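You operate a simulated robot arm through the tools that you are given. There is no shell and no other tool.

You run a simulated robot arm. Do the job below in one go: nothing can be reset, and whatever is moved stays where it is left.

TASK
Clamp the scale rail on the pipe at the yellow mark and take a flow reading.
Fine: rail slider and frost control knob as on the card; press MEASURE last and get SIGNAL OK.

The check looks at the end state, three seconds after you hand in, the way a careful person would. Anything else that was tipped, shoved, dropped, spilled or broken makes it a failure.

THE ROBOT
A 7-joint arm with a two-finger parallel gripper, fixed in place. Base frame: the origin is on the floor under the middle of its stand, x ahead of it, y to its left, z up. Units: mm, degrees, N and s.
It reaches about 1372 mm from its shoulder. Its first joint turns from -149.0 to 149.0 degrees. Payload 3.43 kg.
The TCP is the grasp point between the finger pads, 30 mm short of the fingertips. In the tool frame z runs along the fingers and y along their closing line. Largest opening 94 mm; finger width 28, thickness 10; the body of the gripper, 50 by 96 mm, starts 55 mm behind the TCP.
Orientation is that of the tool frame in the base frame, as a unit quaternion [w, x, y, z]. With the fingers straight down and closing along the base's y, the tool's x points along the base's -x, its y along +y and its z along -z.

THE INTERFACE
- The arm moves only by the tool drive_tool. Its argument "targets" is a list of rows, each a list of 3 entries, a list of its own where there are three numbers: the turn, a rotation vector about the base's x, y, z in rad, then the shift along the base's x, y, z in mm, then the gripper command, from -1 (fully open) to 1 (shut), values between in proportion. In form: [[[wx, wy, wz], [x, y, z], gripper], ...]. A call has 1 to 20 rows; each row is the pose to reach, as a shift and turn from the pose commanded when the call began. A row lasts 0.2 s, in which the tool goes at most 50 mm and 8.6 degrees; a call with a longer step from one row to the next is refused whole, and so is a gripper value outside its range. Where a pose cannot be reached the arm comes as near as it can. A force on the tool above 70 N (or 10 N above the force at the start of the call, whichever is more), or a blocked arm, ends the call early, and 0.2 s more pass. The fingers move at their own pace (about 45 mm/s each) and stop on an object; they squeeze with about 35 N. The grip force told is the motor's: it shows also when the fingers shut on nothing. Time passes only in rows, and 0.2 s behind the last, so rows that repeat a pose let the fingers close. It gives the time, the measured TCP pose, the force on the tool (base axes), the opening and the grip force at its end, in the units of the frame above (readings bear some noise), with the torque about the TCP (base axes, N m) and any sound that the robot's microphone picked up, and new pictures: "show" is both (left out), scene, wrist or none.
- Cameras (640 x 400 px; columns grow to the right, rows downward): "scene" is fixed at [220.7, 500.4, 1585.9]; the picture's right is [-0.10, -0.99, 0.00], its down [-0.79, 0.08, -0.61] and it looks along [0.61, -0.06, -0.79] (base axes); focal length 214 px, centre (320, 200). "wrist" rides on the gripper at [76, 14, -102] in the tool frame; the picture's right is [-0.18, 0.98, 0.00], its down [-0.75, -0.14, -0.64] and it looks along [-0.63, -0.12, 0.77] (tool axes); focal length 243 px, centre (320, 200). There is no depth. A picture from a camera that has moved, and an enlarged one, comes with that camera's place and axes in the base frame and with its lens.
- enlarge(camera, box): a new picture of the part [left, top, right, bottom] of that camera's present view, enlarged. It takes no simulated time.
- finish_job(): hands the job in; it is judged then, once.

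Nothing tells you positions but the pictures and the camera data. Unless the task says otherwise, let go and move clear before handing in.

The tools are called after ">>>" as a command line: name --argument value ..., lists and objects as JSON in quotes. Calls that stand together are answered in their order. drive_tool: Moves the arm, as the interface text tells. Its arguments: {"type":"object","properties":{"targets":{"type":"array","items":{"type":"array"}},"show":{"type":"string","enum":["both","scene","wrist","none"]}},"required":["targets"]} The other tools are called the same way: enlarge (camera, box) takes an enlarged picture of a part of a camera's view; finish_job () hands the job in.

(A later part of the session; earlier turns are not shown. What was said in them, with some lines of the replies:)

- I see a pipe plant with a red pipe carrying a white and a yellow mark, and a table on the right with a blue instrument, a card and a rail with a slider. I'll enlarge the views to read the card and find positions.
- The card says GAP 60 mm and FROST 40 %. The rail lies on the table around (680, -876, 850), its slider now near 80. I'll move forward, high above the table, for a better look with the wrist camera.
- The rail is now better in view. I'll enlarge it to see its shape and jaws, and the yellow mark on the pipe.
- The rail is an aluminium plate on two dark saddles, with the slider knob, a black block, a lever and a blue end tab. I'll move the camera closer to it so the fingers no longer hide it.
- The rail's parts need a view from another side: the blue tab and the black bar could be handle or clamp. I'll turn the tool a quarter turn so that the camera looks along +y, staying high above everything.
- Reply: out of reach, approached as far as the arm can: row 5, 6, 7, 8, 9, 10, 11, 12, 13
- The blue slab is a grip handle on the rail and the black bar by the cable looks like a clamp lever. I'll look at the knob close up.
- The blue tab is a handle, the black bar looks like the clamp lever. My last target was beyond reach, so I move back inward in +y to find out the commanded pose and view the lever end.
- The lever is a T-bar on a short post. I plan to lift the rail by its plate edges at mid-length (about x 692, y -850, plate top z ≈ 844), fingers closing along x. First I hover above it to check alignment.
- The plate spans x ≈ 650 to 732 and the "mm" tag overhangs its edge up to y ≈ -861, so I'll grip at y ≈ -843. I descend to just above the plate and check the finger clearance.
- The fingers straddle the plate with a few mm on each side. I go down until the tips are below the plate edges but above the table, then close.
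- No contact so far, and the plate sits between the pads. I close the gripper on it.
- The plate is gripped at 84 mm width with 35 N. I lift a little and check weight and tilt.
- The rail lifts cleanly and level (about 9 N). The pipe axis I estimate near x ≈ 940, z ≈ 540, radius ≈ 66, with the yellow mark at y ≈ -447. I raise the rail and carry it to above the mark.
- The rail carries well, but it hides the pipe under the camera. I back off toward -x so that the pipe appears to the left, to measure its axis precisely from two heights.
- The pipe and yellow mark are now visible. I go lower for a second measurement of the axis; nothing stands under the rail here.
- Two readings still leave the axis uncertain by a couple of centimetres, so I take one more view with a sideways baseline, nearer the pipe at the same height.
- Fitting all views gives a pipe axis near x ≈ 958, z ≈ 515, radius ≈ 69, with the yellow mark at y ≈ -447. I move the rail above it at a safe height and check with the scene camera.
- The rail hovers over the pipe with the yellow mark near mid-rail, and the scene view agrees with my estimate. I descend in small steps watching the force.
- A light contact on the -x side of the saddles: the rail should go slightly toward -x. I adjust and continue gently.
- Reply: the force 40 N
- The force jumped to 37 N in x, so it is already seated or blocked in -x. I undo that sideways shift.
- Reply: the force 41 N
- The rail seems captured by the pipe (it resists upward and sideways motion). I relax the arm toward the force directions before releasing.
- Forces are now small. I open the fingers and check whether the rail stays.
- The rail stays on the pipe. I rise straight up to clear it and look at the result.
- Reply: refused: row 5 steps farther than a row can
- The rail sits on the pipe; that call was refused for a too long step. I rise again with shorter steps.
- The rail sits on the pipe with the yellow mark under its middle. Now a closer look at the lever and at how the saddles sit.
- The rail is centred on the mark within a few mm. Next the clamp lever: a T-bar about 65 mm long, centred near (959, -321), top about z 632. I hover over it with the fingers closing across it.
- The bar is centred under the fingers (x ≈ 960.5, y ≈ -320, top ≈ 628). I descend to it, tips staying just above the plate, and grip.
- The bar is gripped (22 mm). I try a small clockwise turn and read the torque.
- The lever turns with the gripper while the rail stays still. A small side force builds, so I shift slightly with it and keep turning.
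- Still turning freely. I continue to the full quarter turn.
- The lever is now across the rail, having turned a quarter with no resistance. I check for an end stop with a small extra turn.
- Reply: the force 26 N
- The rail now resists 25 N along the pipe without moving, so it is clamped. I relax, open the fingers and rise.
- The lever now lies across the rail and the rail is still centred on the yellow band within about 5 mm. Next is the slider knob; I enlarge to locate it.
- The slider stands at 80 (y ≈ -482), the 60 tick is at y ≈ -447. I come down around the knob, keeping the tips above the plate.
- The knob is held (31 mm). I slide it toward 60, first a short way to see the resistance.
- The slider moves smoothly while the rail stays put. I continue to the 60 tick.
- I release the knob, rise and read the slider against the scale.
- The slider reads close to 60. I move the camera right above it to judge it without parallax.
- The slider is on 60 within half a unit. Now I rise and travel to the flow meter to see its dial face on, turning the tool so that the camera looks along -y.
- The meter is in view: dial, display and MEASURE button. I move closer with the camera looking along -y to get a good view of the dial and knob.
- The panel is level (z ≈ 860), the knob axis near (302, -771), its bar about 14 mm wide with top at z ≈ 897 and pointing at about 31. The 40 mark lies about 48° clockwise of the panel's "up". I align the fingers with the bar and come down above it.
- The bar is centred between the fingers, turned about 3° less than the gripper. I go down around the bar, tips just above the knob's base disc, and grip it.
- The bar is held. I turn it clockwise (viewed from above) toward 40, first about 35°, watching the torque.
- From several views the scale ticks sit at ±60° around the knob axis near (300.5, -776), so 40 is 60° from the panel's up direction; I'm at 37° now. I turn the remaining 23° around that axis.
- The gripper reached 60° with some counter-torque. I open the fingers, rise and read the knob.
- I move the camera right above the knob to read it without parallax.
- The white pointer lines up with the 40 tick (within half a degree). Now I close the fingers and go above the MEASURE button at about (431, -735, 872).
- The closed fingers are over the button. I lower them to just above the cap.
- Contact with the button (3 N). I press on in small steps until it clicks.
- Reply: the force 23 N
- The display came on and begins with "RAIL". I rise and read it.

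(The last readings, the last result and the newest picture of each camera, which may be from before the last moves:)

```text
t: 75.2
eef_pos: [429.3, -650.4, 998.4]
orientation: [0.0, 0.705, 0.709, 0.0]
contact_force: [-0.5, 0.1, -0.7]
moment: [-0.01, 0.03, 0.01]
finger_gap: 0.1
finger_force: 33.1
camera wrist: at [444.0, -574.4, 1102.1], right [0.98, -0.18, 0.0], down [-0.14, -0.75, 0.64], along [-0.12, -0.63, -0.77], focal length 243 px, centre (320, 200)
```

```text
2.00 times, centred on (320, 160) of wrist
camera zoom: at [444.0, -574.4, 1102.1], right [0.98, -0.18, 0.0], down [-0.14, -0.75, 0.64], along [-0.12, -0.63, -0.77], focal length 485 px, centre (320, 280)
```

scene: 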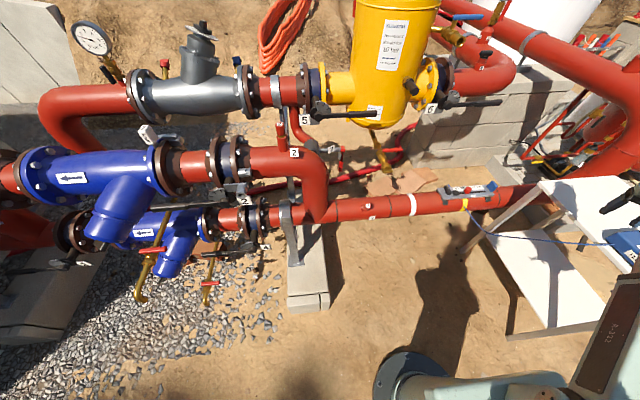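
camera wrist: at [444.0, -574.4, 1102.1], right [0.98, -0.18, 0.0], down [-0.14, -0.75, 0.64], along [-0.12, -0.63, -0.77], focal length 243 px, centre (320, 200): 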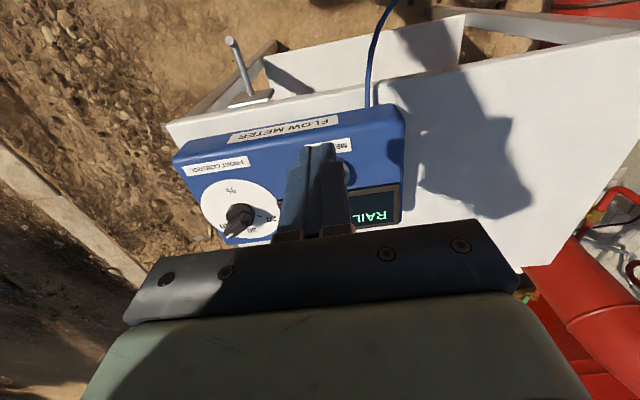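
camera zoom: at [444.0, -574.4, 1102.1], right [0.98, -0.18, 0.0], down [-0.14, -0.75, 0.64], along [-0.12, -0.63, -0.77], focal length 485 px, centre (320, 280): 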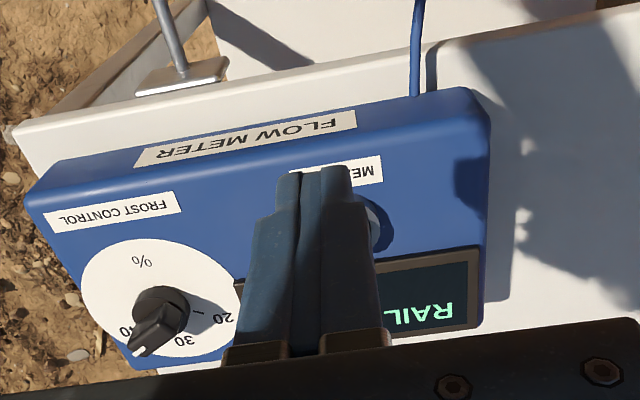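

>>> drive_tool --targets '[[[0, 0, 0], [30, -10, 0], 0], [[0, 0, 0], [65, -20, 0], 0], [[0, 0, 0], [100, -40, 20], 0], [[0, 0, 0], [100, -40, 20], 0]]' --show "wrist"

>>> enlarge --camera "wrist" --box '[100, 40, 320, 200]'

```text
t: 76.2
eef_pos: [529.5, -691.1, 1020.2]
orientation: [0.001, 0.705, 0.709, -0.001]
contact_force: [0.6, 1.1, 0.6]
moment: [0.05, 0.03, 0.0]
finger_gap: 47.3
finger_force: 0.1
camera wrist: at [545.2, -616.0, 1123.1], right [0.98, -0.18, 0.0], down [-0.14, -0.75, 0.64], along [-0.12, -0.63, -0.77], focal length 243 px, centre (320, 200)
```

wrist: 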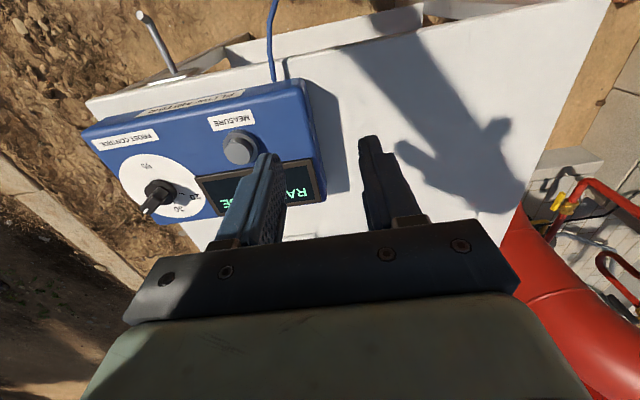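

```text
2.50 times, centred on (210, 120) of wrist
camera zoom: at [545.2, -616.0, 1123.1], right [0.98, -0.18, 0.0], down [-0.14, -0.75, 0.64], along [-0.12, -0.63, -0.77], focal length 606 px, centre (595, 400)
```

zoom: 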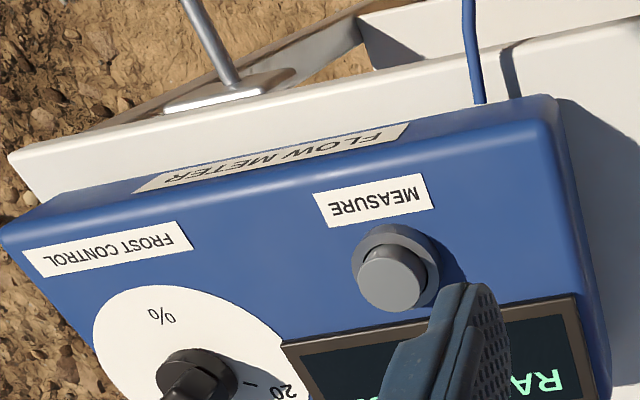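

>>> drive_tool --targets '[[[0, 0, 0], [-20, -35, 0], 0], [[0, 0, 0], [-45, -70, 0], 0], [[0, 0, 0], [-60, -100, 0], 0], [[0, 0, 0], [-60, -100, 0], 0]]' --show "wrist"

>>> enlarge --camera "wrist" --box '[180, 20, 380, 160]'

```text
t: 77.2
eef_pos: [469.9, -794.0, 1017.9]
orientation: [0.0, 0.706, 0.709, 0.001]
contact_force: [-0.1, -0.6, -0.5]
moment: [-0.04, -0.01, 0.0]
finger_gap: 46.9
finger_force: 0.1
camera wrist: at [484.8, -717.5, 1120.9], right [0.98, -0.18, 0.0], down [-0.14, -0.75, 0.64], along [-0.11, -0.63, -0.77], focal length 243 px, centre (320, 200)
```

wrist: 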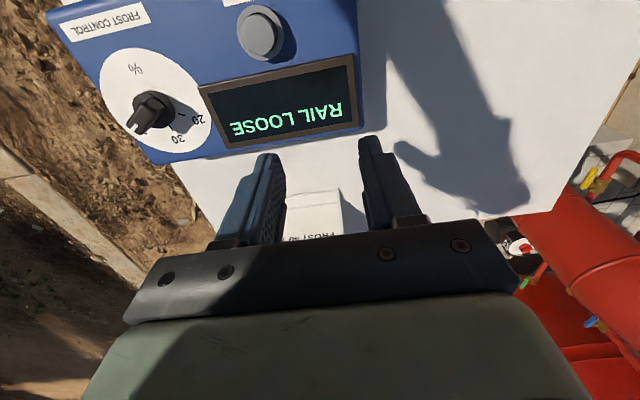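

```text
2.86 times, centred on (280, 90) of wrist
camera zoom: at [484.8, -717.5, 1120.9], right [0.98, -0.18, 0.0], down [-0.14, -0.75, 0.64], along [-0.11, -0.63, -0.77], focal length 693 px, centre (434, 514)
```

zoom: 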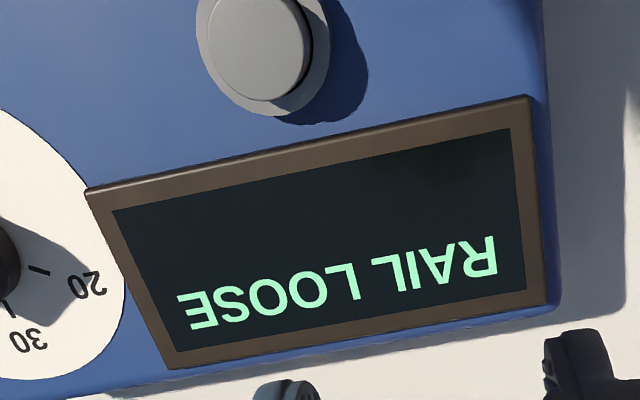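

The meter says "RAIL LOOSE", so the clamp isn't accepted yet. I look at the rail and lever again from the scene camera.

>>> enlarge --camera "scene" --box '[435, 172, 505, 217]'

>>> enlarge --camera "scene" --box '[438, 180, 468, 205]'

```text
8.89 times, centred on (470, 194) of scene
camera zoom: at [220.7, 500.4, 1585.9], right [-0.1, -0.99, 0.0], down [-0.79, 0.08, -0.61], along [0.61, -0.06, -0.79], focal length 1906 px, centre (-1013, 249)
```

zoom: 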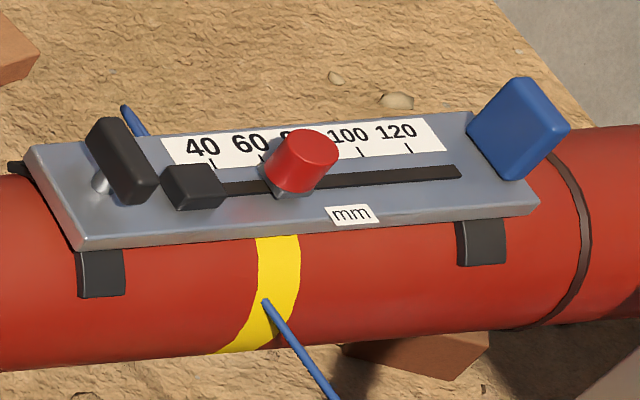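

```text
16.00 times, centred on (453, 192) of scene
camera zoom: at [220.7, 500.4, 1585.9], right [-0.1, -0.99, 0.0], down [-0.79, 0.08, -0.61], along [0.61, -0.06, -0.79], focal length 3432 px, centre (-1808, 320)
```

zoom: 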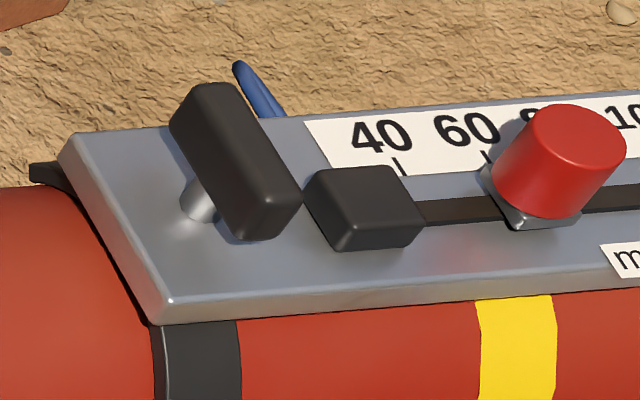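

The lever looks square across the rail, yet the meter calls it loose. I'll go back with the camera looking along -y to inspect how the saddle fits the pipe end-on, then turn the lever further.

>>> drive_tool --targets '[[[0, 0, 0], [20, 25, 10], 0], [[0, 0, 0], [48, 60, 10], 0], [[0, 0, 0], [76, 95, 10], 0], [[0, 0, 0], [104, 130, 10], 0], [[0, 0, 0], [132, 165, 10], 0], [[0, 0, 0], [160, 200, 10], 0], [[0, 0, 0], [188, 235, 10], 0], [[0, 0, 0], [216, 270, 10], 0], [[0, 0, 0], [244, 305, 10], 0], [[0, 0, 0], [272, 340, 10], 0], [[0, 0, 0], [300, 375, 10], 0], [[0, 0, 0], [328, 410, 0], 0], [[0, 0, 0], [356, 445, -20], 0], [[0, 0, 0], [384, 480, -40], 0], [[0, 0, 0], [412, 515, -60], 0], [[0, 0, 0], [440, 550, -80], 0], [[0, 0, 0], [465, 580, -100], 0], [[0, 0, 0], [480, 598, -120], 0], [[0, 0, 0], [480, 598, -120], 0]]' --show "both"

```text
t: 81.2
eef_pos: [949.0, -197.7, 896.0]
orientation: [0.0, 0.705, 0.709, 0.0]
contact_force: [-0.7, 0.2, -0.3]
moment: [0.03, -0.02, 0.01]
finger_gap: 47.0
finger_force: 0.1
camera wrist: at [964.7, -121.2, 999.5], right [0.98, -0.18, 0.0], down [-0.14, -0.75, 0.64], along [-0.12, -0.63, -0.77], focal length 243 px, centre (320, 200)
```

scene: 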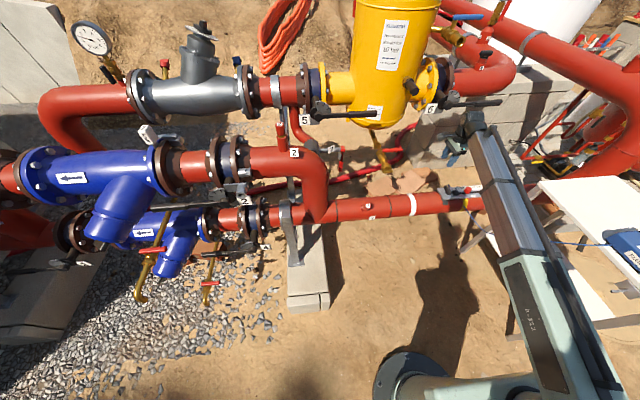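
wrist: 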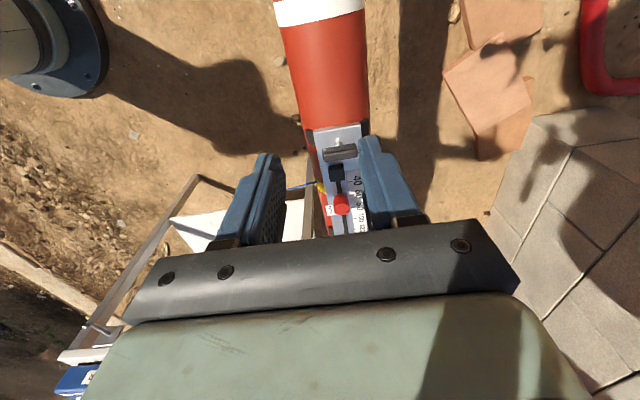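

>>> enlarge --camera "wrist" --box '[260, 90, 400, 230]'

```text
2.86 times, centred on (330, 160) of wrist
camera zoom: at [964.7, -121.2, 999.5], right [0.98, -0.18, 0.0], down [-0.14, -0.75, 0.64], along [-0.12, -0.63, -0.77], focal length 693 px, centre (291, 314)
```

zoom: 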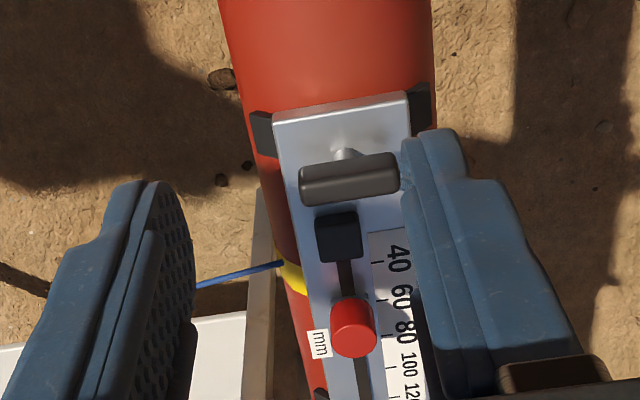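

The rail is well centred on the pipe in x. I tilt the tool to view the saddle end-on at a low angle and see whether it sits down fully.

>>> drive_tool --targets '[[[-0.14, 0, 0], [0, 2, -30], -0.5], [[-0.28, 0, 0], [0, 4, -60], -1], [[-0.42, 0, 0], [0, 6, -90], -1], [[-0.56, 0, 0], [0, 8, -120], -1], [[-0.7, 0, 0], [0, 10, -150], -1], [[-0.84, 0, 0], [0, 10, -180], -1], [[-0.84, 0, 0], [0, 10, -180], -1]]' --show "both"

>>> enlarge --camera "wrist" --box '[240, 40, 400, 180]'

```text
t: 82.8
eef_pos: [951.7, -189.6, 717.2]
orientation: [0.288, 0.644, 0.647, -0.289]
contact_force: [0.3, 0.8, -0.4]
moment: [0.0, 0.0, 0.04]
finger_gap: 94.3
finger_force: 0.1
camera wrist: at [966.3, -62.8, 729.0], right [0.98, -0.12, 0.13], down [-0.14, -0.02, 0.99], along [-0.11, -0.99, -0.04], focal length 243 px, centre (320, 200)
```

scene: 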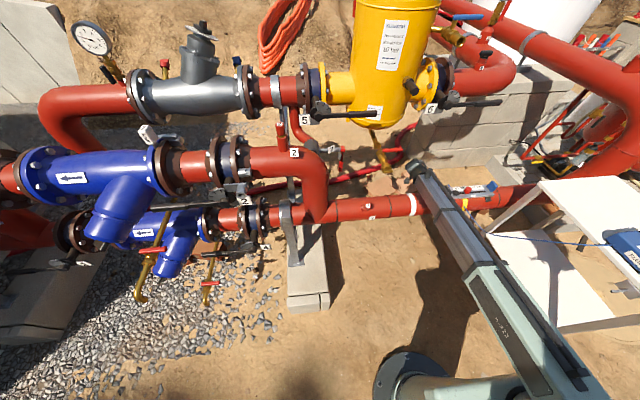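
wrist: 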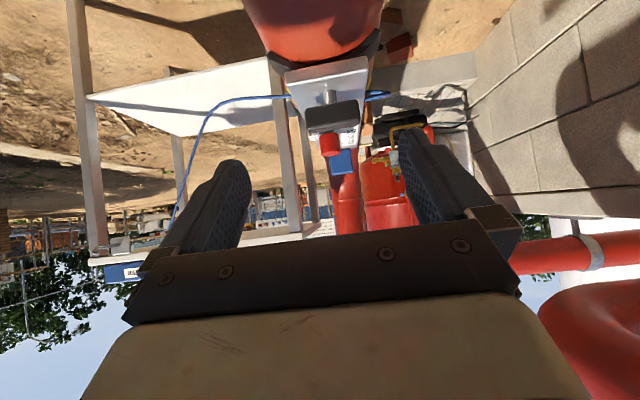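

```text
2.86 times, centred on (320, 110) of wrist
camera zoom: at [966.3, -62.8, 729.0], right [0.98, -0.12, 0.13], down [-0.14, -0.02, 0.99], along [-0.11, -0.99, -0.04], focal length 693 px, centre (320, 457)
```

zoom: 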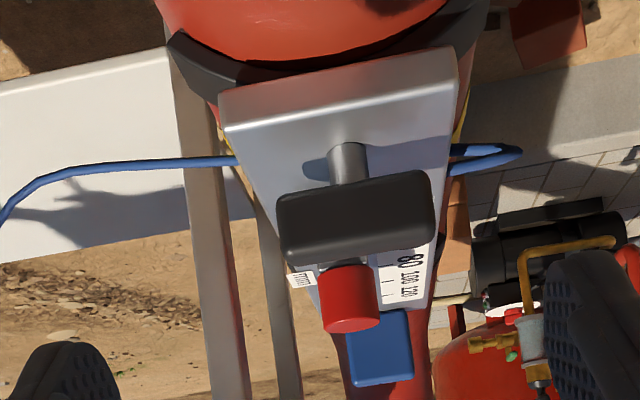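

>>> enlarge --camera "wrist" --box '[270, 20, 390, 100]'

>>> enlarge --camera "wrist" --box '[290, 70, 370, 140]'

```text
5.00 times, centred on (330, 60) of wrist
camera zoom: at [966.3, -62.8, 729.0], right [0.98, -0.12, 0.13], down [-0.14, -0.02, 0.99], along [-0.11, -0.99, -0.04], focal length 1213 px, centre (270, 900)
```

zoom: 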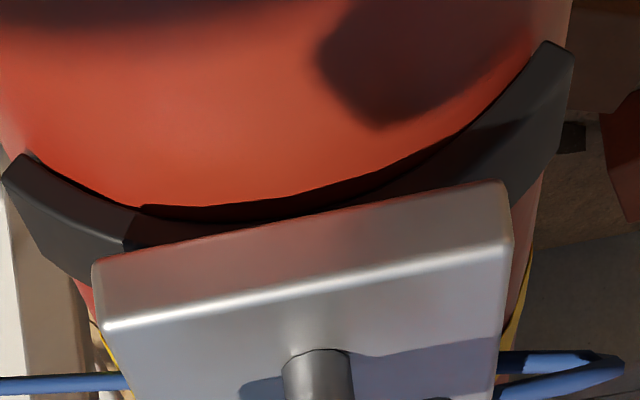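

```text
5.71 times, centred on (330, 105) of wrist
camera zoom: at [966.3, -62.8, 729.0], right [0.98, -0.12, 0.13], down [-0.14, -0.02, 0.99], along [-0.11, -0.99, -0.04], focal length 1386 px, centre (263, 743)
```

zoom: 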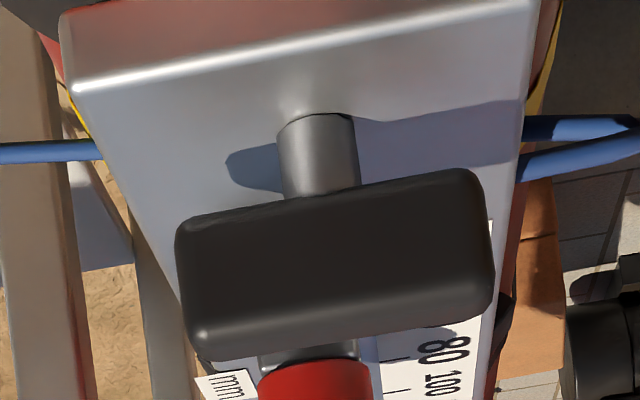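

The saddle hugs the pipe, so seating is fine; the T-handle probably needs turning further until it tightens. I level the tool and rise first.

>>> drive_tool --targets '[[[0.14, 0, 0], [0, 0, 20], -1], [[0.28, 0, 0], [0, -5, 40], -1], [[0.42, 0, 0], [0, -10, 60], -1], [[0.56, 0, 0], [0, -15, 80], -1], [[0.7, 0, 0], [0, -20, 90], -0.7], [[0.84, 0, 0], [0, -25, 90], -0.4], [[0.84, 0, 0], [0, -25, 90], -0.4]]' --show "none"

```text
t: 84.4
eef_pos: [951.5, -211.2, 808.7]
orientation: [0.0, 0.705, 0.709, 0.001]
contact_force: [-0.3, 0.5, -0.9]
moment: [0.01, -0.04, 0.01]
finger_gap: 66.0
finger_force: 0.0
```

>>> drive_tool --targets '[[[0, 0, 0.14], [1, -10, 0], -0.4], [[0, 0, 0.28], [2, -20, 0], -0.4], [[0, 0, 0.42], [3, -30, 0], -0.4], [[0, 0, 0.56], [4, -40, 0], -0.4], [[0, 0, 0.7], [5, -50, 0], -0.4], [[0, 0, 0.84], [6, -60, 0], -0.4], [[0, 0, 0.98], [7, -70, 0], -0.4], [[0, 0, 1.12], [8, -80, 0], -0.4], [[0, 0, 1.26], [9, -90, 0], -0.4], [[0, 0, 1.4], [9, -105, -20], -0.4], [[0, 0, 1.5], [9, -117, -50], -0.4], [[0, 0, 1.565], [9, -117, -80], -0.4], [[0, 0, 1.565], [9, -117, -80], -0.4]]' --show "wrist"

>>> enlarge --camera "wrist" --box '[220, 60, 420, 220]'

```text
t: 87.2
eef_pos: [957.7, -326.4, 725.1]
orientation: [0.001, 0.0, 1.0, 0.0]
contact_force: [-0.2, -0.2, 0.0]
moment: [0.04, 0.03, -0.02]
finger_gap: 65.9
finger_force: 0.1
camera wrist: at [884.0, -313.0, 827.2], right [0.18, 0.98, 0.0], down [0.75, -0.14, 0.64], along [0.63, -0.12, -0.77], focal length 243 px, centre (320, 200)
```

wrist: 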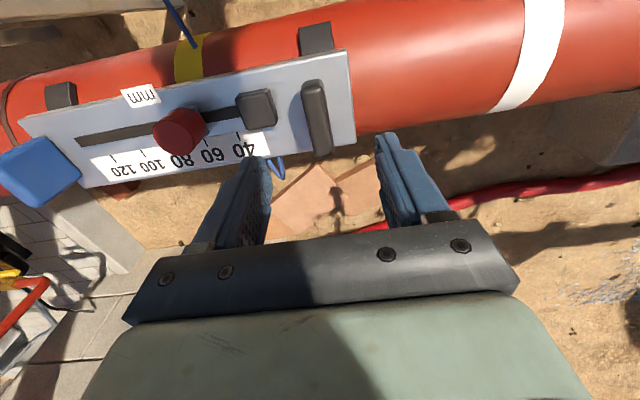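

```text
2.50 times, centred on (320, 140) of wrist
camera zoom: at [884.0, -313.0, 827.2], right [0.18, 0.98, 0.0], down [0.75, -0.14, 0.64], along [0.63, -0.12, -0.77], focal length 606 px, centre (320, 350)
```

zoom: 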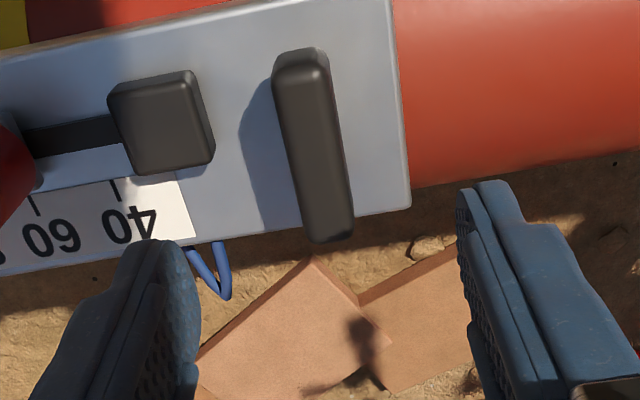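

I come down on the bar again and grip it.

>>> drive_tool --targets '[[[0, 0, 0], [2, -1.5, -30], -0.4], [[0, 0, 0], [2, -1.5, -60], -0.4], [[0, 0, 0], [2, -1.5, -78], -0.4], [[0, 0, 0], [2, -1.5, -86], -0.4], [[0, 0, 0], [2, -1.5, -86], 0.2], [[0, 0, 0], [2, -1.5, -86], 0.8], [[0, 0, 0], [2, -1.5, -86], 1], [[0, 0, 0], [2, -1.5, -86], 1]]' --show "wrist"

```text
t: 89.0
eef_pos: [959.8, -328.6, 644.0]
orientation: [0.0, 0.0, 1.0, 0.0]
contact_force: [0.2, 4.8, -0.4]
moment: [-0.01, -0.07, -0.03]
finger_gap: 22.2
finger_force: 35.2
camera wrist: at [886.3, -314.6, 745.4], right [0.18, 0.98, 0.0], down [0.75, -0.14, 0.64], along [0.63, -0.12, -0.77], focal length 243 px, centre (320, 200)
```

wrist: 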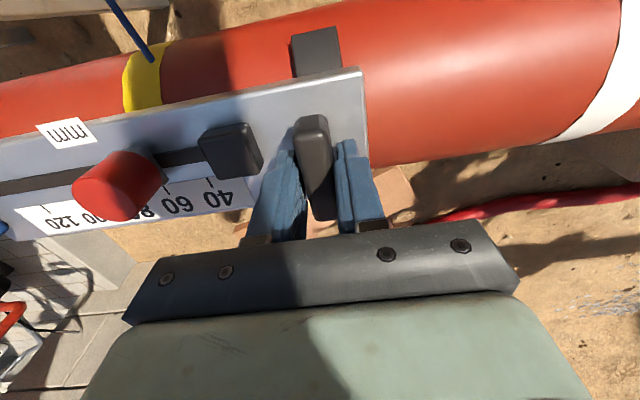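

I now turn further clockwise in steps, watching for torque.

>>> drive_tool --targets '[[[0, 0, -0.1], [0, 0.5, 0], 1], [[0, 0, -0.2], [0, 0.5, 0], 1], [[0, 0, -0.3], [0, 0.5, 0], 1], [[0, 0, -0.3], [0, 0.5, 0], 1]]' --show "none"

```text
t: 90.0
eef_pos: [961.1, -328.7, 642.6]
orientation: [0.0, 0.151, 0.989, 0.0]
contact_force: [0.6, 2.3, 11.1]
moment: [0.26, 0.77, -0.01]
finger_gap: 22.1
finger_force: 35.6
```

>>> drive_tool --targets '[[[0, 0, -0.1], [0, 0, 0], 1], [[0, 0, -0.2], [0, 0, 0], 1], [[0, 0, -0.2], [0, 0, 0], 1]]' --show "wrist"

>>> enlarge --camera "scene" --box '[430, 165, 500, 220]'

>>> enlarge --camera "wrist" --box '[220, 40, 420, 240]'

```text
t: 90.8
eef_pos: [960.7, -328.2, 642.1]
orientation: [0.001, 0.249, 0.968, 0.0]
contact_force: [3.3, -1.2, 4.3]
moment: [0.15, 0.28, 0.02]
finger_gap: 22.4
finger_force: 34.9
camera wrist: at [902.4, -280.0, 745.3], right [0.63, 0.77, 0.0], down [0.59, -0.49, 0.64], along [0.5, -0.41, -0.77], focal length 243 px, centre (320, 200)
```

wrist: 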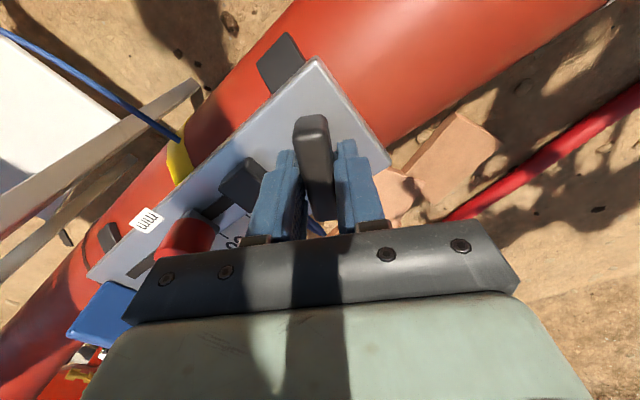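

```text
7.27 times, centred on (465, 192) of scene
camera zoom: at [220.7, 500.4, 1585.9], right [-0.1, -0.99, 0.0], down [-0.79, 0.08, -0.61], along [0.61, -0.06, -0.79], focal length 1560 px, centre (-734, 254)
```

zoom: 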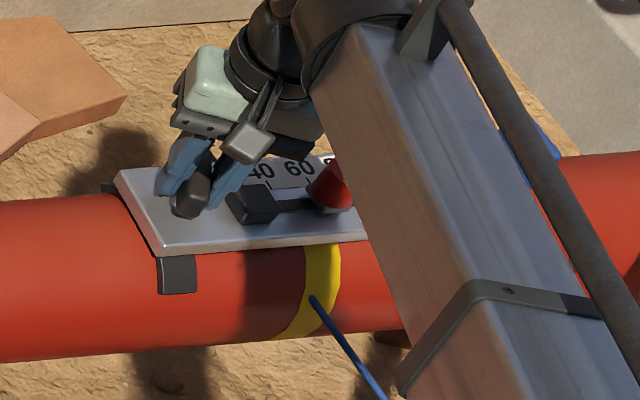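

```text
2.00 times, centred on (320, 140) of wrist
camera zoom: at [902.4, -280.0, 745.3], right [0.63, 0.77, 0.0], down [0.59, -0.49, 0.64], along [0.5, -0.41, -0.77], focal length 485 px, centre (320, 320)
```

zoom: 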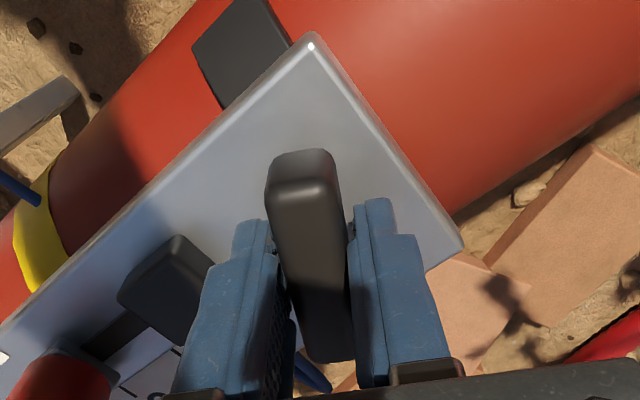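

>>> drive_tool --targets '[[[0, 0, -0.12], [0, 0, 0], 1], [[0, 0, -0.24], [0, 0, 0], 1], [[0, 0, -0.36], [0, 0, 0], 1], [[0, 0, -0.36], [0, 0, 0], 1]]' --show "none"

```text
t: 91.8
eef_pos: [960.8, -327.9, 643.0]
orientation: [0.001, 0.418, 0.908, 0.0]
contact_force: [1.8, -6.5, 6.9]
moment: [0.1, -0.1, -0.03]
finger_gap: 22.2
finger_force: 35.2
```

>>> drive_tool --targets '[[[0, 0, -0.12], [0, -0.5, 0], 1], [[0, 0, -0.24], [0, -0.5, 0], 1], [[0, 0, -0.36], [0, -0.5, 0], 1], [[0, 0, -0.48], [0, -0.5, 0], 1], [[0, 0, -0.6], [0, -0.5, 0], 1], [[0, 0, -0.7], [0, -0.5, 0], 1], [[0, 0, -0.7], [0, -0.5, 0], 1]]' --show "wrist"

```text
t: 93.4
eef_pos: [960.2, -328.3, 642.2]
orientation: [0.0, 0.704, 0.71, 0.001]
contact_force: [-3.6, 1.5, 3.7]
moment: [0.15, -0.01, -0.05]
finger_gap: 22.2
finger_force: 34.3
camera wrist: at [975.4, -252.8, 745.2], right [0.98, -0.18, 0.0], down [-0.13, -0.76, 0.64], along [-0.11, -0.63, -0.77], focal length 243 px, centre (320, 200)
```

wrist: 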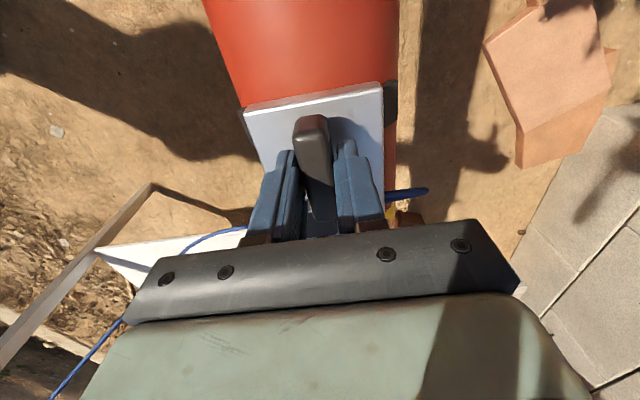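

No stop after half a turn. I test how firmly the rail is held along the pipe in this state.

>>> drive_tool --targets '[[[0, 0, 0], [0, 2, 0], 1], [[0, 0, 0], [0, 4, 0], 1], [[0, 0, 0], [0, 4, 0], 1]]' --show "none"

```text
t: 94.2
eef_pos: [959.4, -328.2, 643.0]
orientation: [0.003, 0.704, 0.71, -0.002]
contact_force: [-6.8, -26.6, 0.8]
moment: [0.04, -0.02, -0.03]
finger_gap: 22.2
finger_force: 35.2
```

The rail still holds 27 N. I push a bit harder toward +y (the direction that would centre it better) to learn whether it is really locked.

>>> drive_tool --targets '[[[0, 0, 0], [0, 1.5, 0], 1], [[0, 0, 0], [0, 3, 0], 1], [[0, 0, 0], [0, 3, 0], 1]]' --show "none"

```text
t: 95.0
eef_pos: [960.0, -322.7, 641.5]
orientation: [0.001, 0.703, 0.711, -0.003]
contact_force: [-13.4, -26.4, 4.7]
moment: [0.03, 0.03, -0.08]
finger_gap: 22.2
finger_force: 35.6
```

>>> enlarge --camera "scene" --box '[430, 165, 500, 220]'

>>> enlarge --camera "wrist" --box '[220, 60, 420, 240]'

```text
7.27 times, centred on (465, 192) of scene
camera zoom: at [220.7, 500.4, 1585.9], right [-0.1, -0.99, 0.0], down [-0.79, 0.08, -0.61], along [0.61, -0.06, -0.79], focal length 1560 px, centre (-734, 254)
```

zoom: 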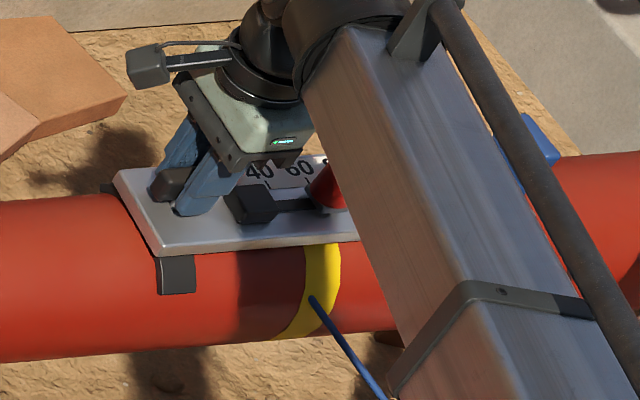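

```text
2.22 times, centred on (320, 150) of wrist
camera zoom: at [975.5, -246.9, 744.5], right [0.98, -0.17, 0.0], down [-0.13, -0.75, 0.65], along [-0.11, -0.64, -0.76], focal length 539 px, centre (320, 311)
```

zoom: 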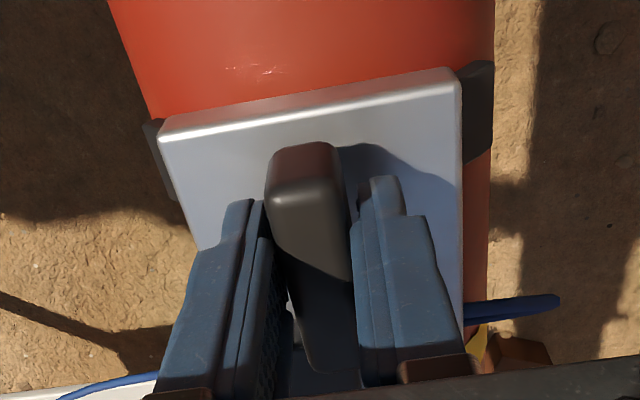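

The rail itself has not moved; only my fingers slipped along the bar. I relax and test the other direction too.

>>> drive_tool --targets '[[[0, 0, 0], [0, -1.7, 0], 1], [[0, 0, 0], [0, -3.4, 0], 1], [[0, 0, 0], [0, -3.4, 0], 1]]' --show "none"

>>> drive_tool --targets '[[[0, 0, 0], [0, -1, 0], 1], [[0, 0, 0], [0, -2, 0], 1], [[0, 0, 0], [0, -2, 0], 1]]' --show "none"

>>> enlarge --camera "scene" --box '[430, 165, 500, 220]'

```text
t: 95.8
eef_pos: [959.0, -322.9, 642.5]
orientation: [-0.002, 0.703, 0.711, 0.001]
contact_force: [-20.7, 8.4, 0.0]
moment: [-1.04, 0.03, -0.09]
finger_gap: 22.0
finger_force: 35.1
```

```text
t: 96.6
eef_pos: [960.7, -324.7, 641.2]
orientation: [-0.004, 0.703, 0.711, 0.0]
contact_force: [-22.3, 25.4, -0.6]
moment: [0.11, 0.02, -0.1]
finger_gap: 22.4
finger_force: 35.3
```

```text
7.27 times, centred on (465, 192) of scene
camera zoom: at [220.7, 500.4, 1585.9], right [-0.1, -0.99, 0.0], down [-0.79, 0.08, -0.61], along [0.61, -0.06, -0.79], focal length 1560 px, centre (-734, 254)
```

zoom: 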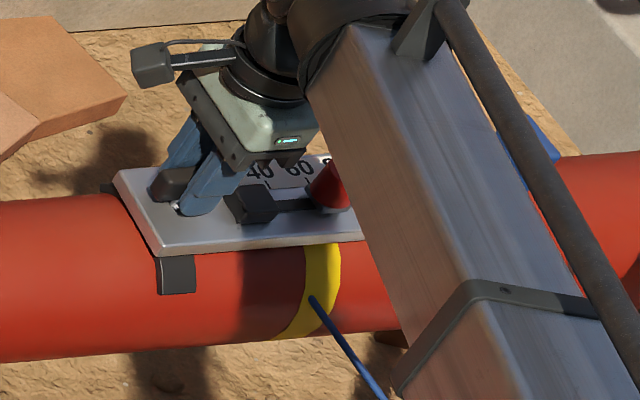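

The rail is firmly held in both directions. The T-handle may be a screw clamp that must be turned until it is tight; I re-centre my grip on the pivot and keep turning clockwise, watching for torque.

>>> drive_tool --targets '[[[0, 0, 0], [-1, 1, 0], 0.6], [[0, 0, 0], [-1, 1, 0], 0.3], [[0, 0, 0], [-1, -3, 0], 0.3], [[0, 0, 0], [-1, -3, 0], 0.3]]' --show "wrist"

>>> enlarge --camera "wrist" --box '[220, 60, 420, 240]'

```text
t: 97.6
eef_pos: [961.3, -332.3, 642.4]
orientation: [0.001, 0.704, 0.71, 0.0]
contact_force: [0.2, 0.5, 0.1]
moment: [-0.02, -0.02, -0.04]
finger_gap: 32.7
finger_force: 0.1
camera wrist: at [976.1, -255.6, 744.5], right [0.98, -0.17, 0.0], down [-0.13, -0.75, 0.64], along [-0.11, -0.63, -0.77], focal length 243 px, centre (320, 200)
```

wrist: 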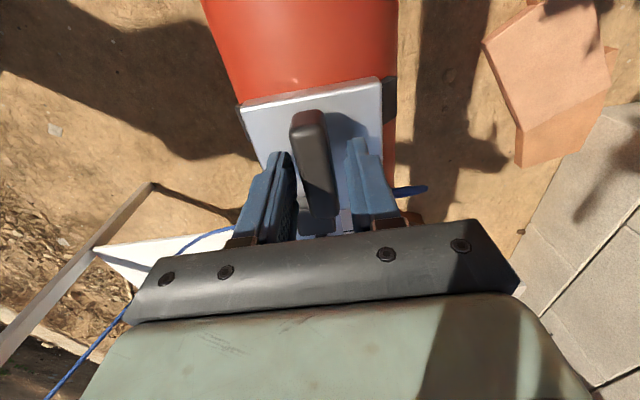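

```text
2.22 times, centred on (320, 150) of wrist
camera zoom: at [976.1, -255.6, 744.5], right [0.98, -0.17, 0.0], down [-0.13, -0.75, 0.64], along [-0.11, -0.63, -0.77], focal length 539 px, centre (320, 311)
```

zoom: 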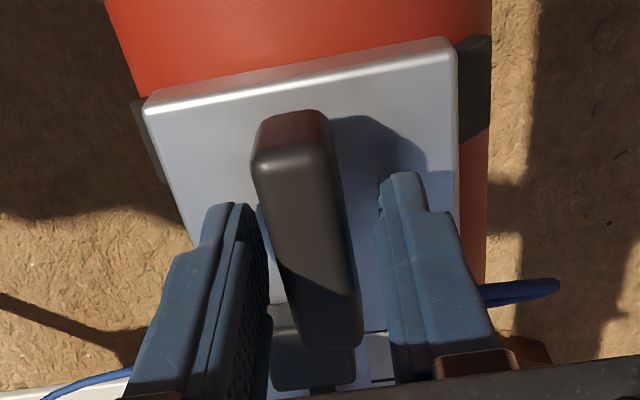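

>>> drive_tool --targets '[[[0, 0, 0], [-1, 2.5, -3], 0.3], [[0, 0, 0], [-1, 2.5, -3], 0.7], [[0, 0, 0], [-1, 2.5, -3], 1], [[0, 0, 0], [-1, 2.5, -3], 1], [[0, 0, -0.12], [-1, 2.5, -3], 1], [[0, 0, -0.24], [-1, 2.5, -3], 1], [[0, 0, -0.36], [-1, 2.5, -3], 1], [[0, 0, -0.36], [-1, 2.5, -3], 1]]' --show "none"

```text
t: 99.4
eef_pos: [959.7, -327.9, 639.6]
orientation: [0.0, 0.82, 0.573, 0.001]
contact_force: [21.4, 9.3, 0.9]
moment: [-0.05, 0.02, 1.45]
finger_gap: 30.7
finger_force: 34.8
```

A firm stop at about half a turn: the counter-torque rose to 1.45 N·m and the bar no longer follows. The lever's closed end is there; I back off gently to the bar's orientation and look.

>>> drive_tool --targets '[[[0, 0, 0.12], [0, 0, 0], 1], [[0, 0, 0.24], [0, 0, 0], 1], [[0, 0, 0.3], [0, 0, 0], 1], [[0, 0, 0.3], [0, 0, 0], 1]]' --show "wrist"

>>> enlarge --camera "wrist" --box '[220, 60, 420, 240]'

```text
t: 100.4
eef_pos: [955.0, -328.9, 639.5]
orientation: [0.0, 0.725, 0.689, -0.001]
contact_force: [-2.0, -3.8, 1.7]
moment: [-0.37, 0.13, 0.71]
finger_gap: 22.5
finger_force: 34.8
camera wrist: at [976.9, -253.8, 741.8], right [0.97, -0.23, 0.0], down [-0.18, -0.74, 0.64], along [-0.15, -0.63, -0.77], focal length 243 px, centre (320, 200)
```

wrist: 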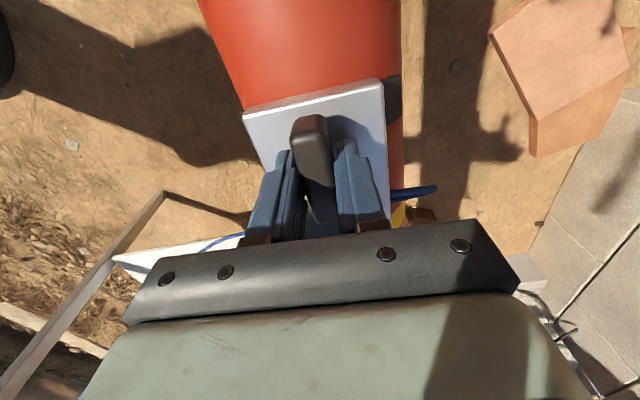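

```text
2.22 times, centred on (320, 150) of wrist
camera zoom: at [976.9, -253.8, 741.8], right [0.97, -0.23, 0.0], down [-0.18, -0.74, 0.64], along [-0.15, -0.63, -0.77], focal length 539 px, centre (320, 311)
```

zoom: 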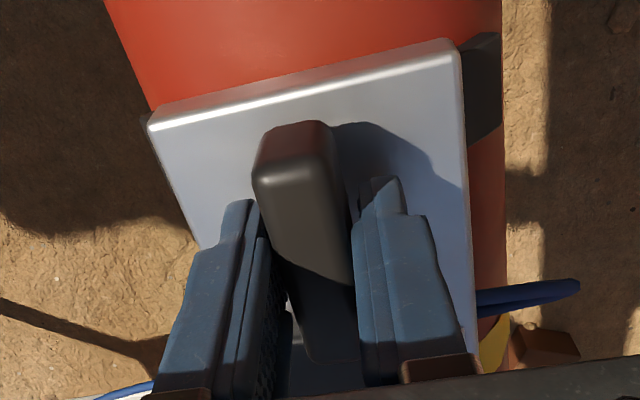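

The lever is at its end stop, half a turn from where it began. I release it, rise, and check the rail once more before going back to the meter.

>>> drive_tool --targets '[[[0, 0, 0.03], [0, 0, 0], 1], [[0, 0, 0.03], [0, 0, 0], 0.5], [[0, 0, 0.03], [0, 0, 0], 0.2], [[0, 0, 0.03], [0, 0, 0], 0.1], [[0, 0, 0.03], [0, 0, 20], 0.1], [[0, 0, 0.03], [0, 0, 55], 0.1], [[0, 0, 0.03], [0, 0, 100], 0.1], [[0, 0, 0.03], [-20, 0, 140], 0.1], [[0, 0, 0.03], [-50, -20, 170], 0.1], [[0, 0, 0.03], [-80, -40, 200], 0.1], [[0, 0, 0.03], [-110, -60, 230], 0.1], [[0, 0, 0.03], [-140, -90, 255], 0.1], [[0, 0, 0.03], [-170, -120, 280], 0.1], [[0, 0, 0.03], [-170, -120, 280], 0.1]]' --show "scene"

>>> enlarge --camera "scene" --box '[435, 172, 505, 217]'

```text
t: 103.4
eef_pos: [787.3, -450.1, 919.8]
orientation: [0.0, 0.714, 0.7, 0.0]
contact_force: [-0.1, 0.6, 0.5]
moment: [0.01, 0.01, 0.01]
finger_gap: 42.2
finger_force: 0.0
```

scene: 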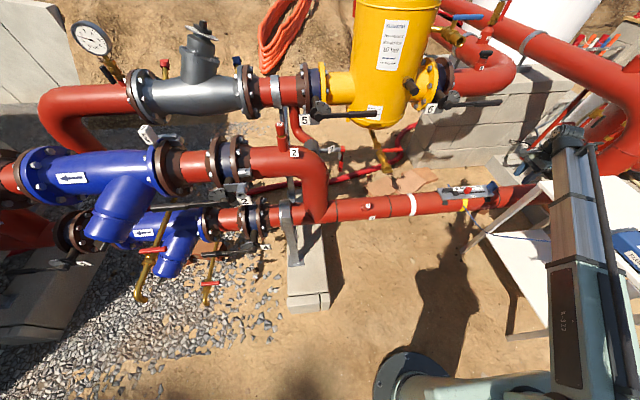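

```text
8.89 times, centred on (470, 194) of scene
camera zoom: at [220.7, 500.4, 1585.9], right [-0.1, -0.99, 0.0], down [-0.79, 0.08, -0.61], along [0.61, -0.06, -0.79], focal length 1906 px, centre (-1013, 249)
```

zoom: 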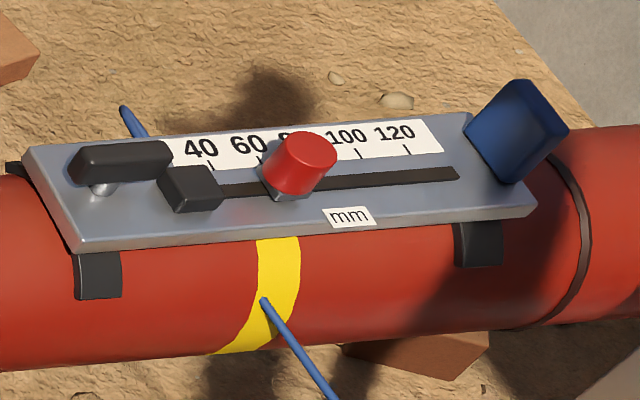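

The rail stays centred on the yellow mark, lever closed to its stop. Back to the MEASURE button with closed fingers.

>>> drive_tool --targets '[[[0, 0, 0], [-20, -15, 20], 0.4], [[0, 0, 0], [-52, -41, 42], 0.7], [[0, 0, 0], [-86, -68, 42], 1], [[0, 0, 0], [-120, -95, 42], 1], [[0, 0, 0], [-154, -122, 42], 1], [[0, 0, 0], [-188, -149, 42], 1], [[0, 0, 0], [-222, -176, 42], 1], [[0, 0, 0], [-256, -203, 42], 1], [[0, 0, 0], [-290, -230, 42], 1], [[0, 0, 0], [-324, -257, 42], 1], [[0, 0, 0], [-350, -278, 42], 1], [[0, 0, 0], [-356, -284, 42], 1], [[0, 0, 0], [-356, -284, 42], 1]]' --show "wrist"

>>> enlarge --camera "wrist" --box '[120, 40, 440, 240]'

```text
t: 106.2
eef_pos: [433.7, -733.8, 962.3]
orientation: [-0.001, 0.714, 0.7, 0.0]
contact_force: [-0.4, -0.2, 0.1]
moment: [0.01, -0.01, -0.02]
finger_gap: 0.1
finger_force: 33.2
camera wrist: at [451.8, -658.5, 1065.3], right [0.98, -0.2, 0.0], down [-0.16, -0.75, 0.64], along [-0.13, -0.63, -0.77], focal length 243 px, centre (320, 200)
```

wrist: 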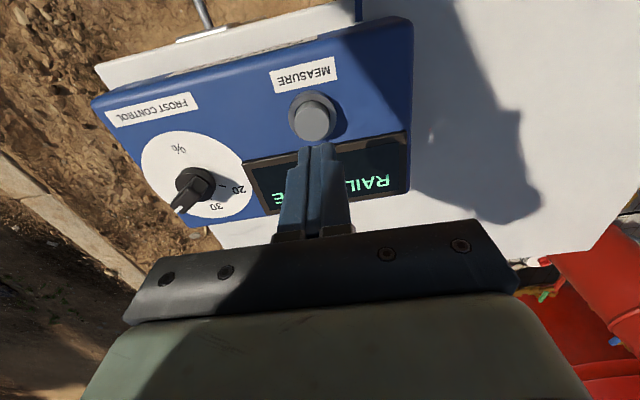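

```text
2.00 times, centred on (280, 140) of wrist
camera zoom: at [451.8, -658.5, 1065.3], right [0.98, -0.2, 0.0], down [-0.16, -0.75, 0.64], along [-0.13, -0.63, -0.77], focal length 485 px, centre (400, 320)
```

zoom: 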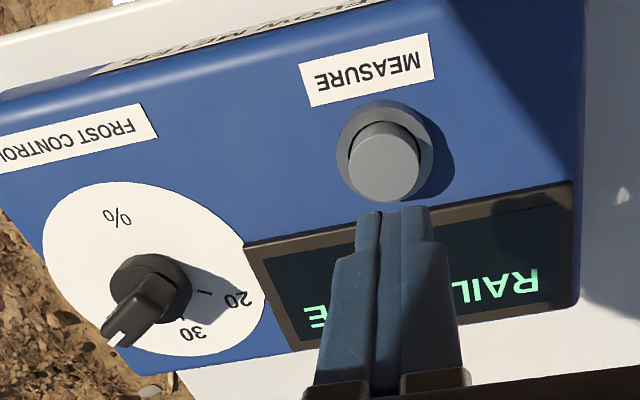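

Fingers are 5 mm off in x; I correct, then lower and press as before.

>>> drive_tool --targets '[[[0, 0, 0], [-5, 0.5, -15], 1], [[0, 0, 0], [-5, 0.5, -30], 1], [[0, 0, 0], [-5, 0.5, -45], 1], [[0, 0, 0], [-5, 0.5, -51], 1], [[0, 0, 0], [-5, 0.5, -54], 1], [[0, 0, 0], [-5, 0.5, -54], 1]]' --show "none"

```text
t: 107.6
eef_pos: [429.4, -731.2, 907.3]
orientation: [0.0, 0.714, 0.7, 0.0]
contact_force: [0.9, 0.8, 2.9]
moment: [0.03, -0.03, -0.03]
finger_gap: 0.1
finger_force: 33.3
```

>>> drive_tool --targets '[[[0, 0, 0], [0, 0, -1.5], 1], [[0, 0, 0], [0, 0, -3], 1], [[0, 0, 0], [0, 0, -3.5], 1], [[0, 0, 0], [0, 0, -3.5], 1]]' --show "none"

>>> enlarge --camera "wrist" --box '[180, 40, 460, 240]'

```text
t: 108.6
eef_pos: [429.1, -731.6, 904.7]
orientation: [0.001, 0.714, 0.7, 0.0]
contact_force: [7.1, -3.1, 21.1]
moment: [-0.06, -0.23, -0.06]
finger_gap: 0.0
finger_force: 32.5
```

```text
2.00 times, centred on (320, 140) of wrist
camera zoom: at [445.9, -656.3, 1006.7], right [0.98, -0.2, 0.0], down [-0.16, -0.75, 0.64], along [-0.13, -0.63, -0.77], focal length 485 px, centre (320, 320)
```

zoom: 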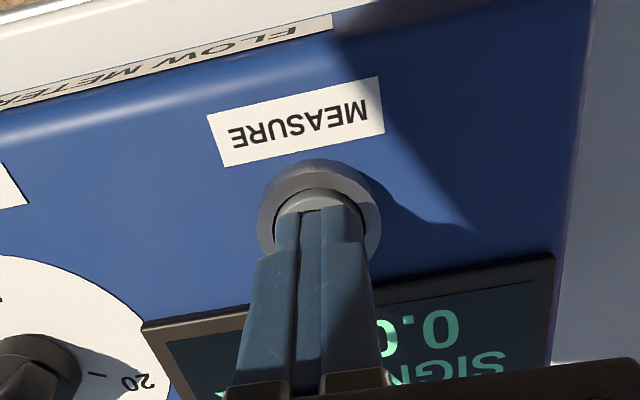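

Now the display shows a number and "SIGN…". I rise and move aside to read it.

>>> drive_tool --targets '[[[0, 0, 0], [0, 0, 5], 1], [[0, 0, 0], [0, 0, 25], 1], [[0, 0, 0], [0, 0, 65], 1], [[0, 0, 0], [15, -20, 100], 1], [[0, 0, 0], [40, -50, 115], 1], [[0, 0, 0], [40, -62, 115], 0.4], [[0, 0, 0], [40, -62, 115], 0]]' --show "both"

>>> enlarge --camera "wrist" --box '[140, 20, 400, 170]'

```text
t: 110.2
eef_pos: [466.5, -793.4, 1019.4]
orientation: [0.0, 0.714, 0.7, 0.001]
contact_force: [0.3, -0.2, -1.1]
moment: [0.01, 0.0, -0.01]
finger_gap: 47.3
finger_force: 0.9
camera wrist: at [483.8, -718.5, 1122.0], right [0.98, -0.2, 0.0], down [-0.16, -0.75, 0.64], along [-0.13, -0.63, -0.77], focal length 243 px, centre (320, 200)
```

scene: 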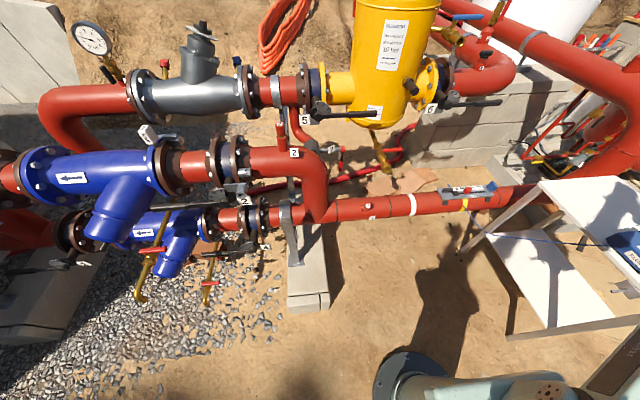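
wrist: 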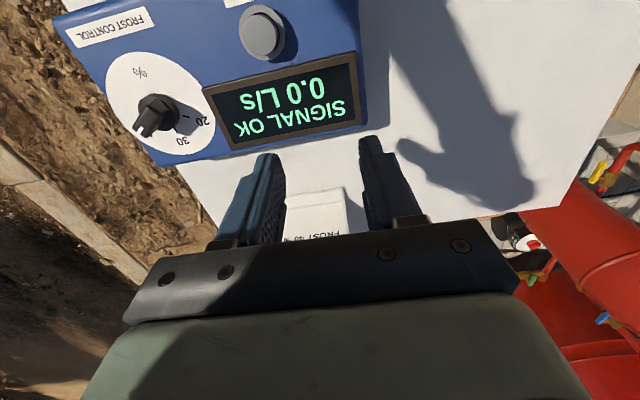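

```text
2.46 times, centred on (270, 95) of wrist
camera zoom: at [483.8, -718.5, 1122.0], right [0.98, -0.2, 0.0], down [-0.16, -0.75, 0.64], along [-0.13, -0.63, -0.77], focal length 597 px, centre (443, 458)
```

zoom: 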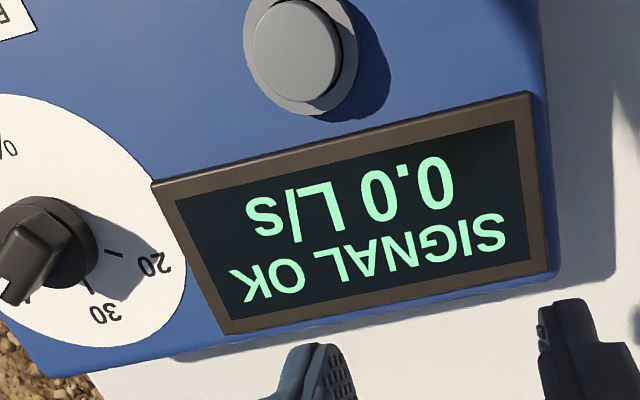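

The meter reads "SIGNAL OK, 0.0 L/s". I do a last check of slider, lever and knob before handing in.

>>> enlarge --camera "scene" --box '[435, 172, 505, 217]'

>>> enlarge --camera "wrist" --box '[100, 40, 230, 170]'

>>> enlarge --camera "scene" --box '[440, 100, 640, 350]'

```text
8.89 times, centred on (470, 194) of scene
camera zoom: at [220.7, 500.4, 1585.9], right [-0.1, -0.99, 0.0], down [-0.79, 0.08, -0.61], along [0.61, -0.06, -0.79], focal length 1906 px, centre (-1013, 249)
```

zoom: 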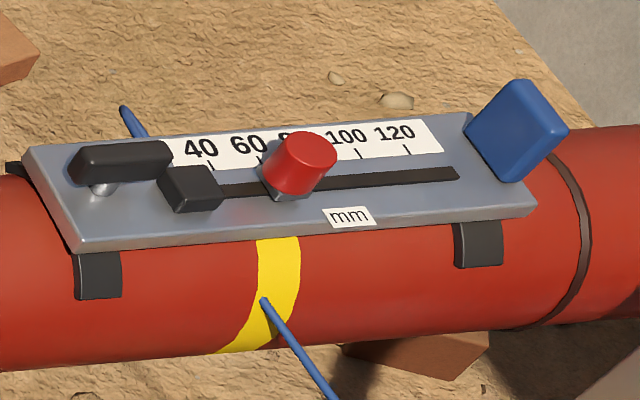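

```text
3.08 times, centred on (165, 105) of wrist
camera zoom: at [483.8, -718.5, 1122.0], right [0.98, -0.2, 0.0], down [-0.16, -0.75, 0.64], along [-0.13, -0.63, -0.77], focal length 746 px, centre (797, 492)
```

zoom: 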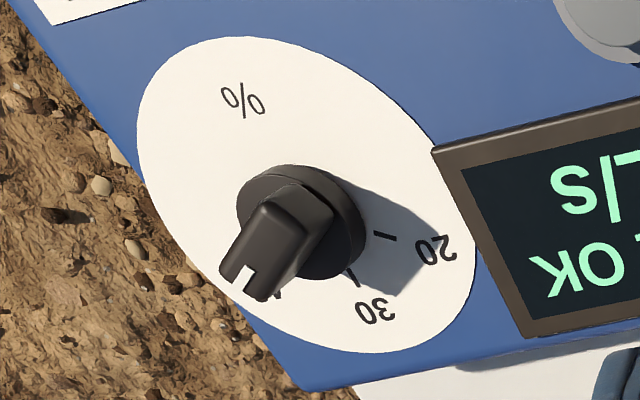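

```text
1.60 times, centred on (540, 225) of scene
camera zoom: at [220.7, 500.4, 1585.9], right [-0.1, -0.99, 0.0], down [-0.79, 0.08, -0.61], along [0.61, -0.06, -0.79], focal length 343 px, centre (-32, 160)
```

zoom: 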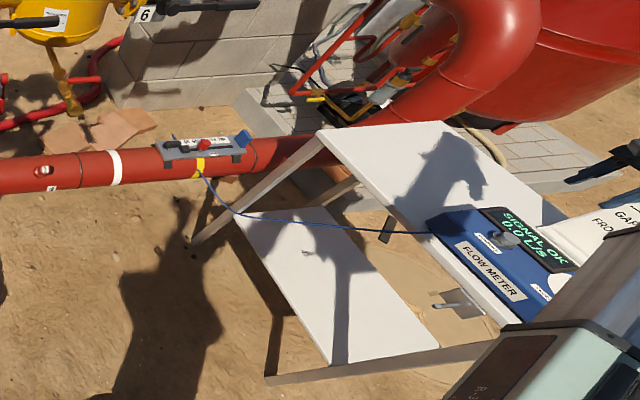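

The rail is clamped over the yellow mark, the slider stands at 60 and the knob at 40. MEASURE was pressed last, the display shows SIGNAL OK, and the arm is clear, so I hand in.

>>> finish_job

```text
The job is handed in.
```

The scale rail is clamped on the pipe at the yellow mark. The meter shows SIGNAL OK with a flow reading of 0.0 L/s, and I have handed the job in.

- **Rail:** its middle is within about 5 mm of the yellow mark. The clamp lever is turned half a turn, to its stop.
- **Slider:** it reads 60 mm, as on the card, to within about half a unit.
- **Frost control knob:** it points at 40 %, as on the card.
- **MEASURE:** I pressed it twice. The first press gave RAIL LOOSE because I had only turned the clamp lever a quarter turn. After closing it fully, the second and last press gave SIGNAL OK.

Nothing else was touched as far as the pictures show, and the gripper is empty and clear of the equipment.
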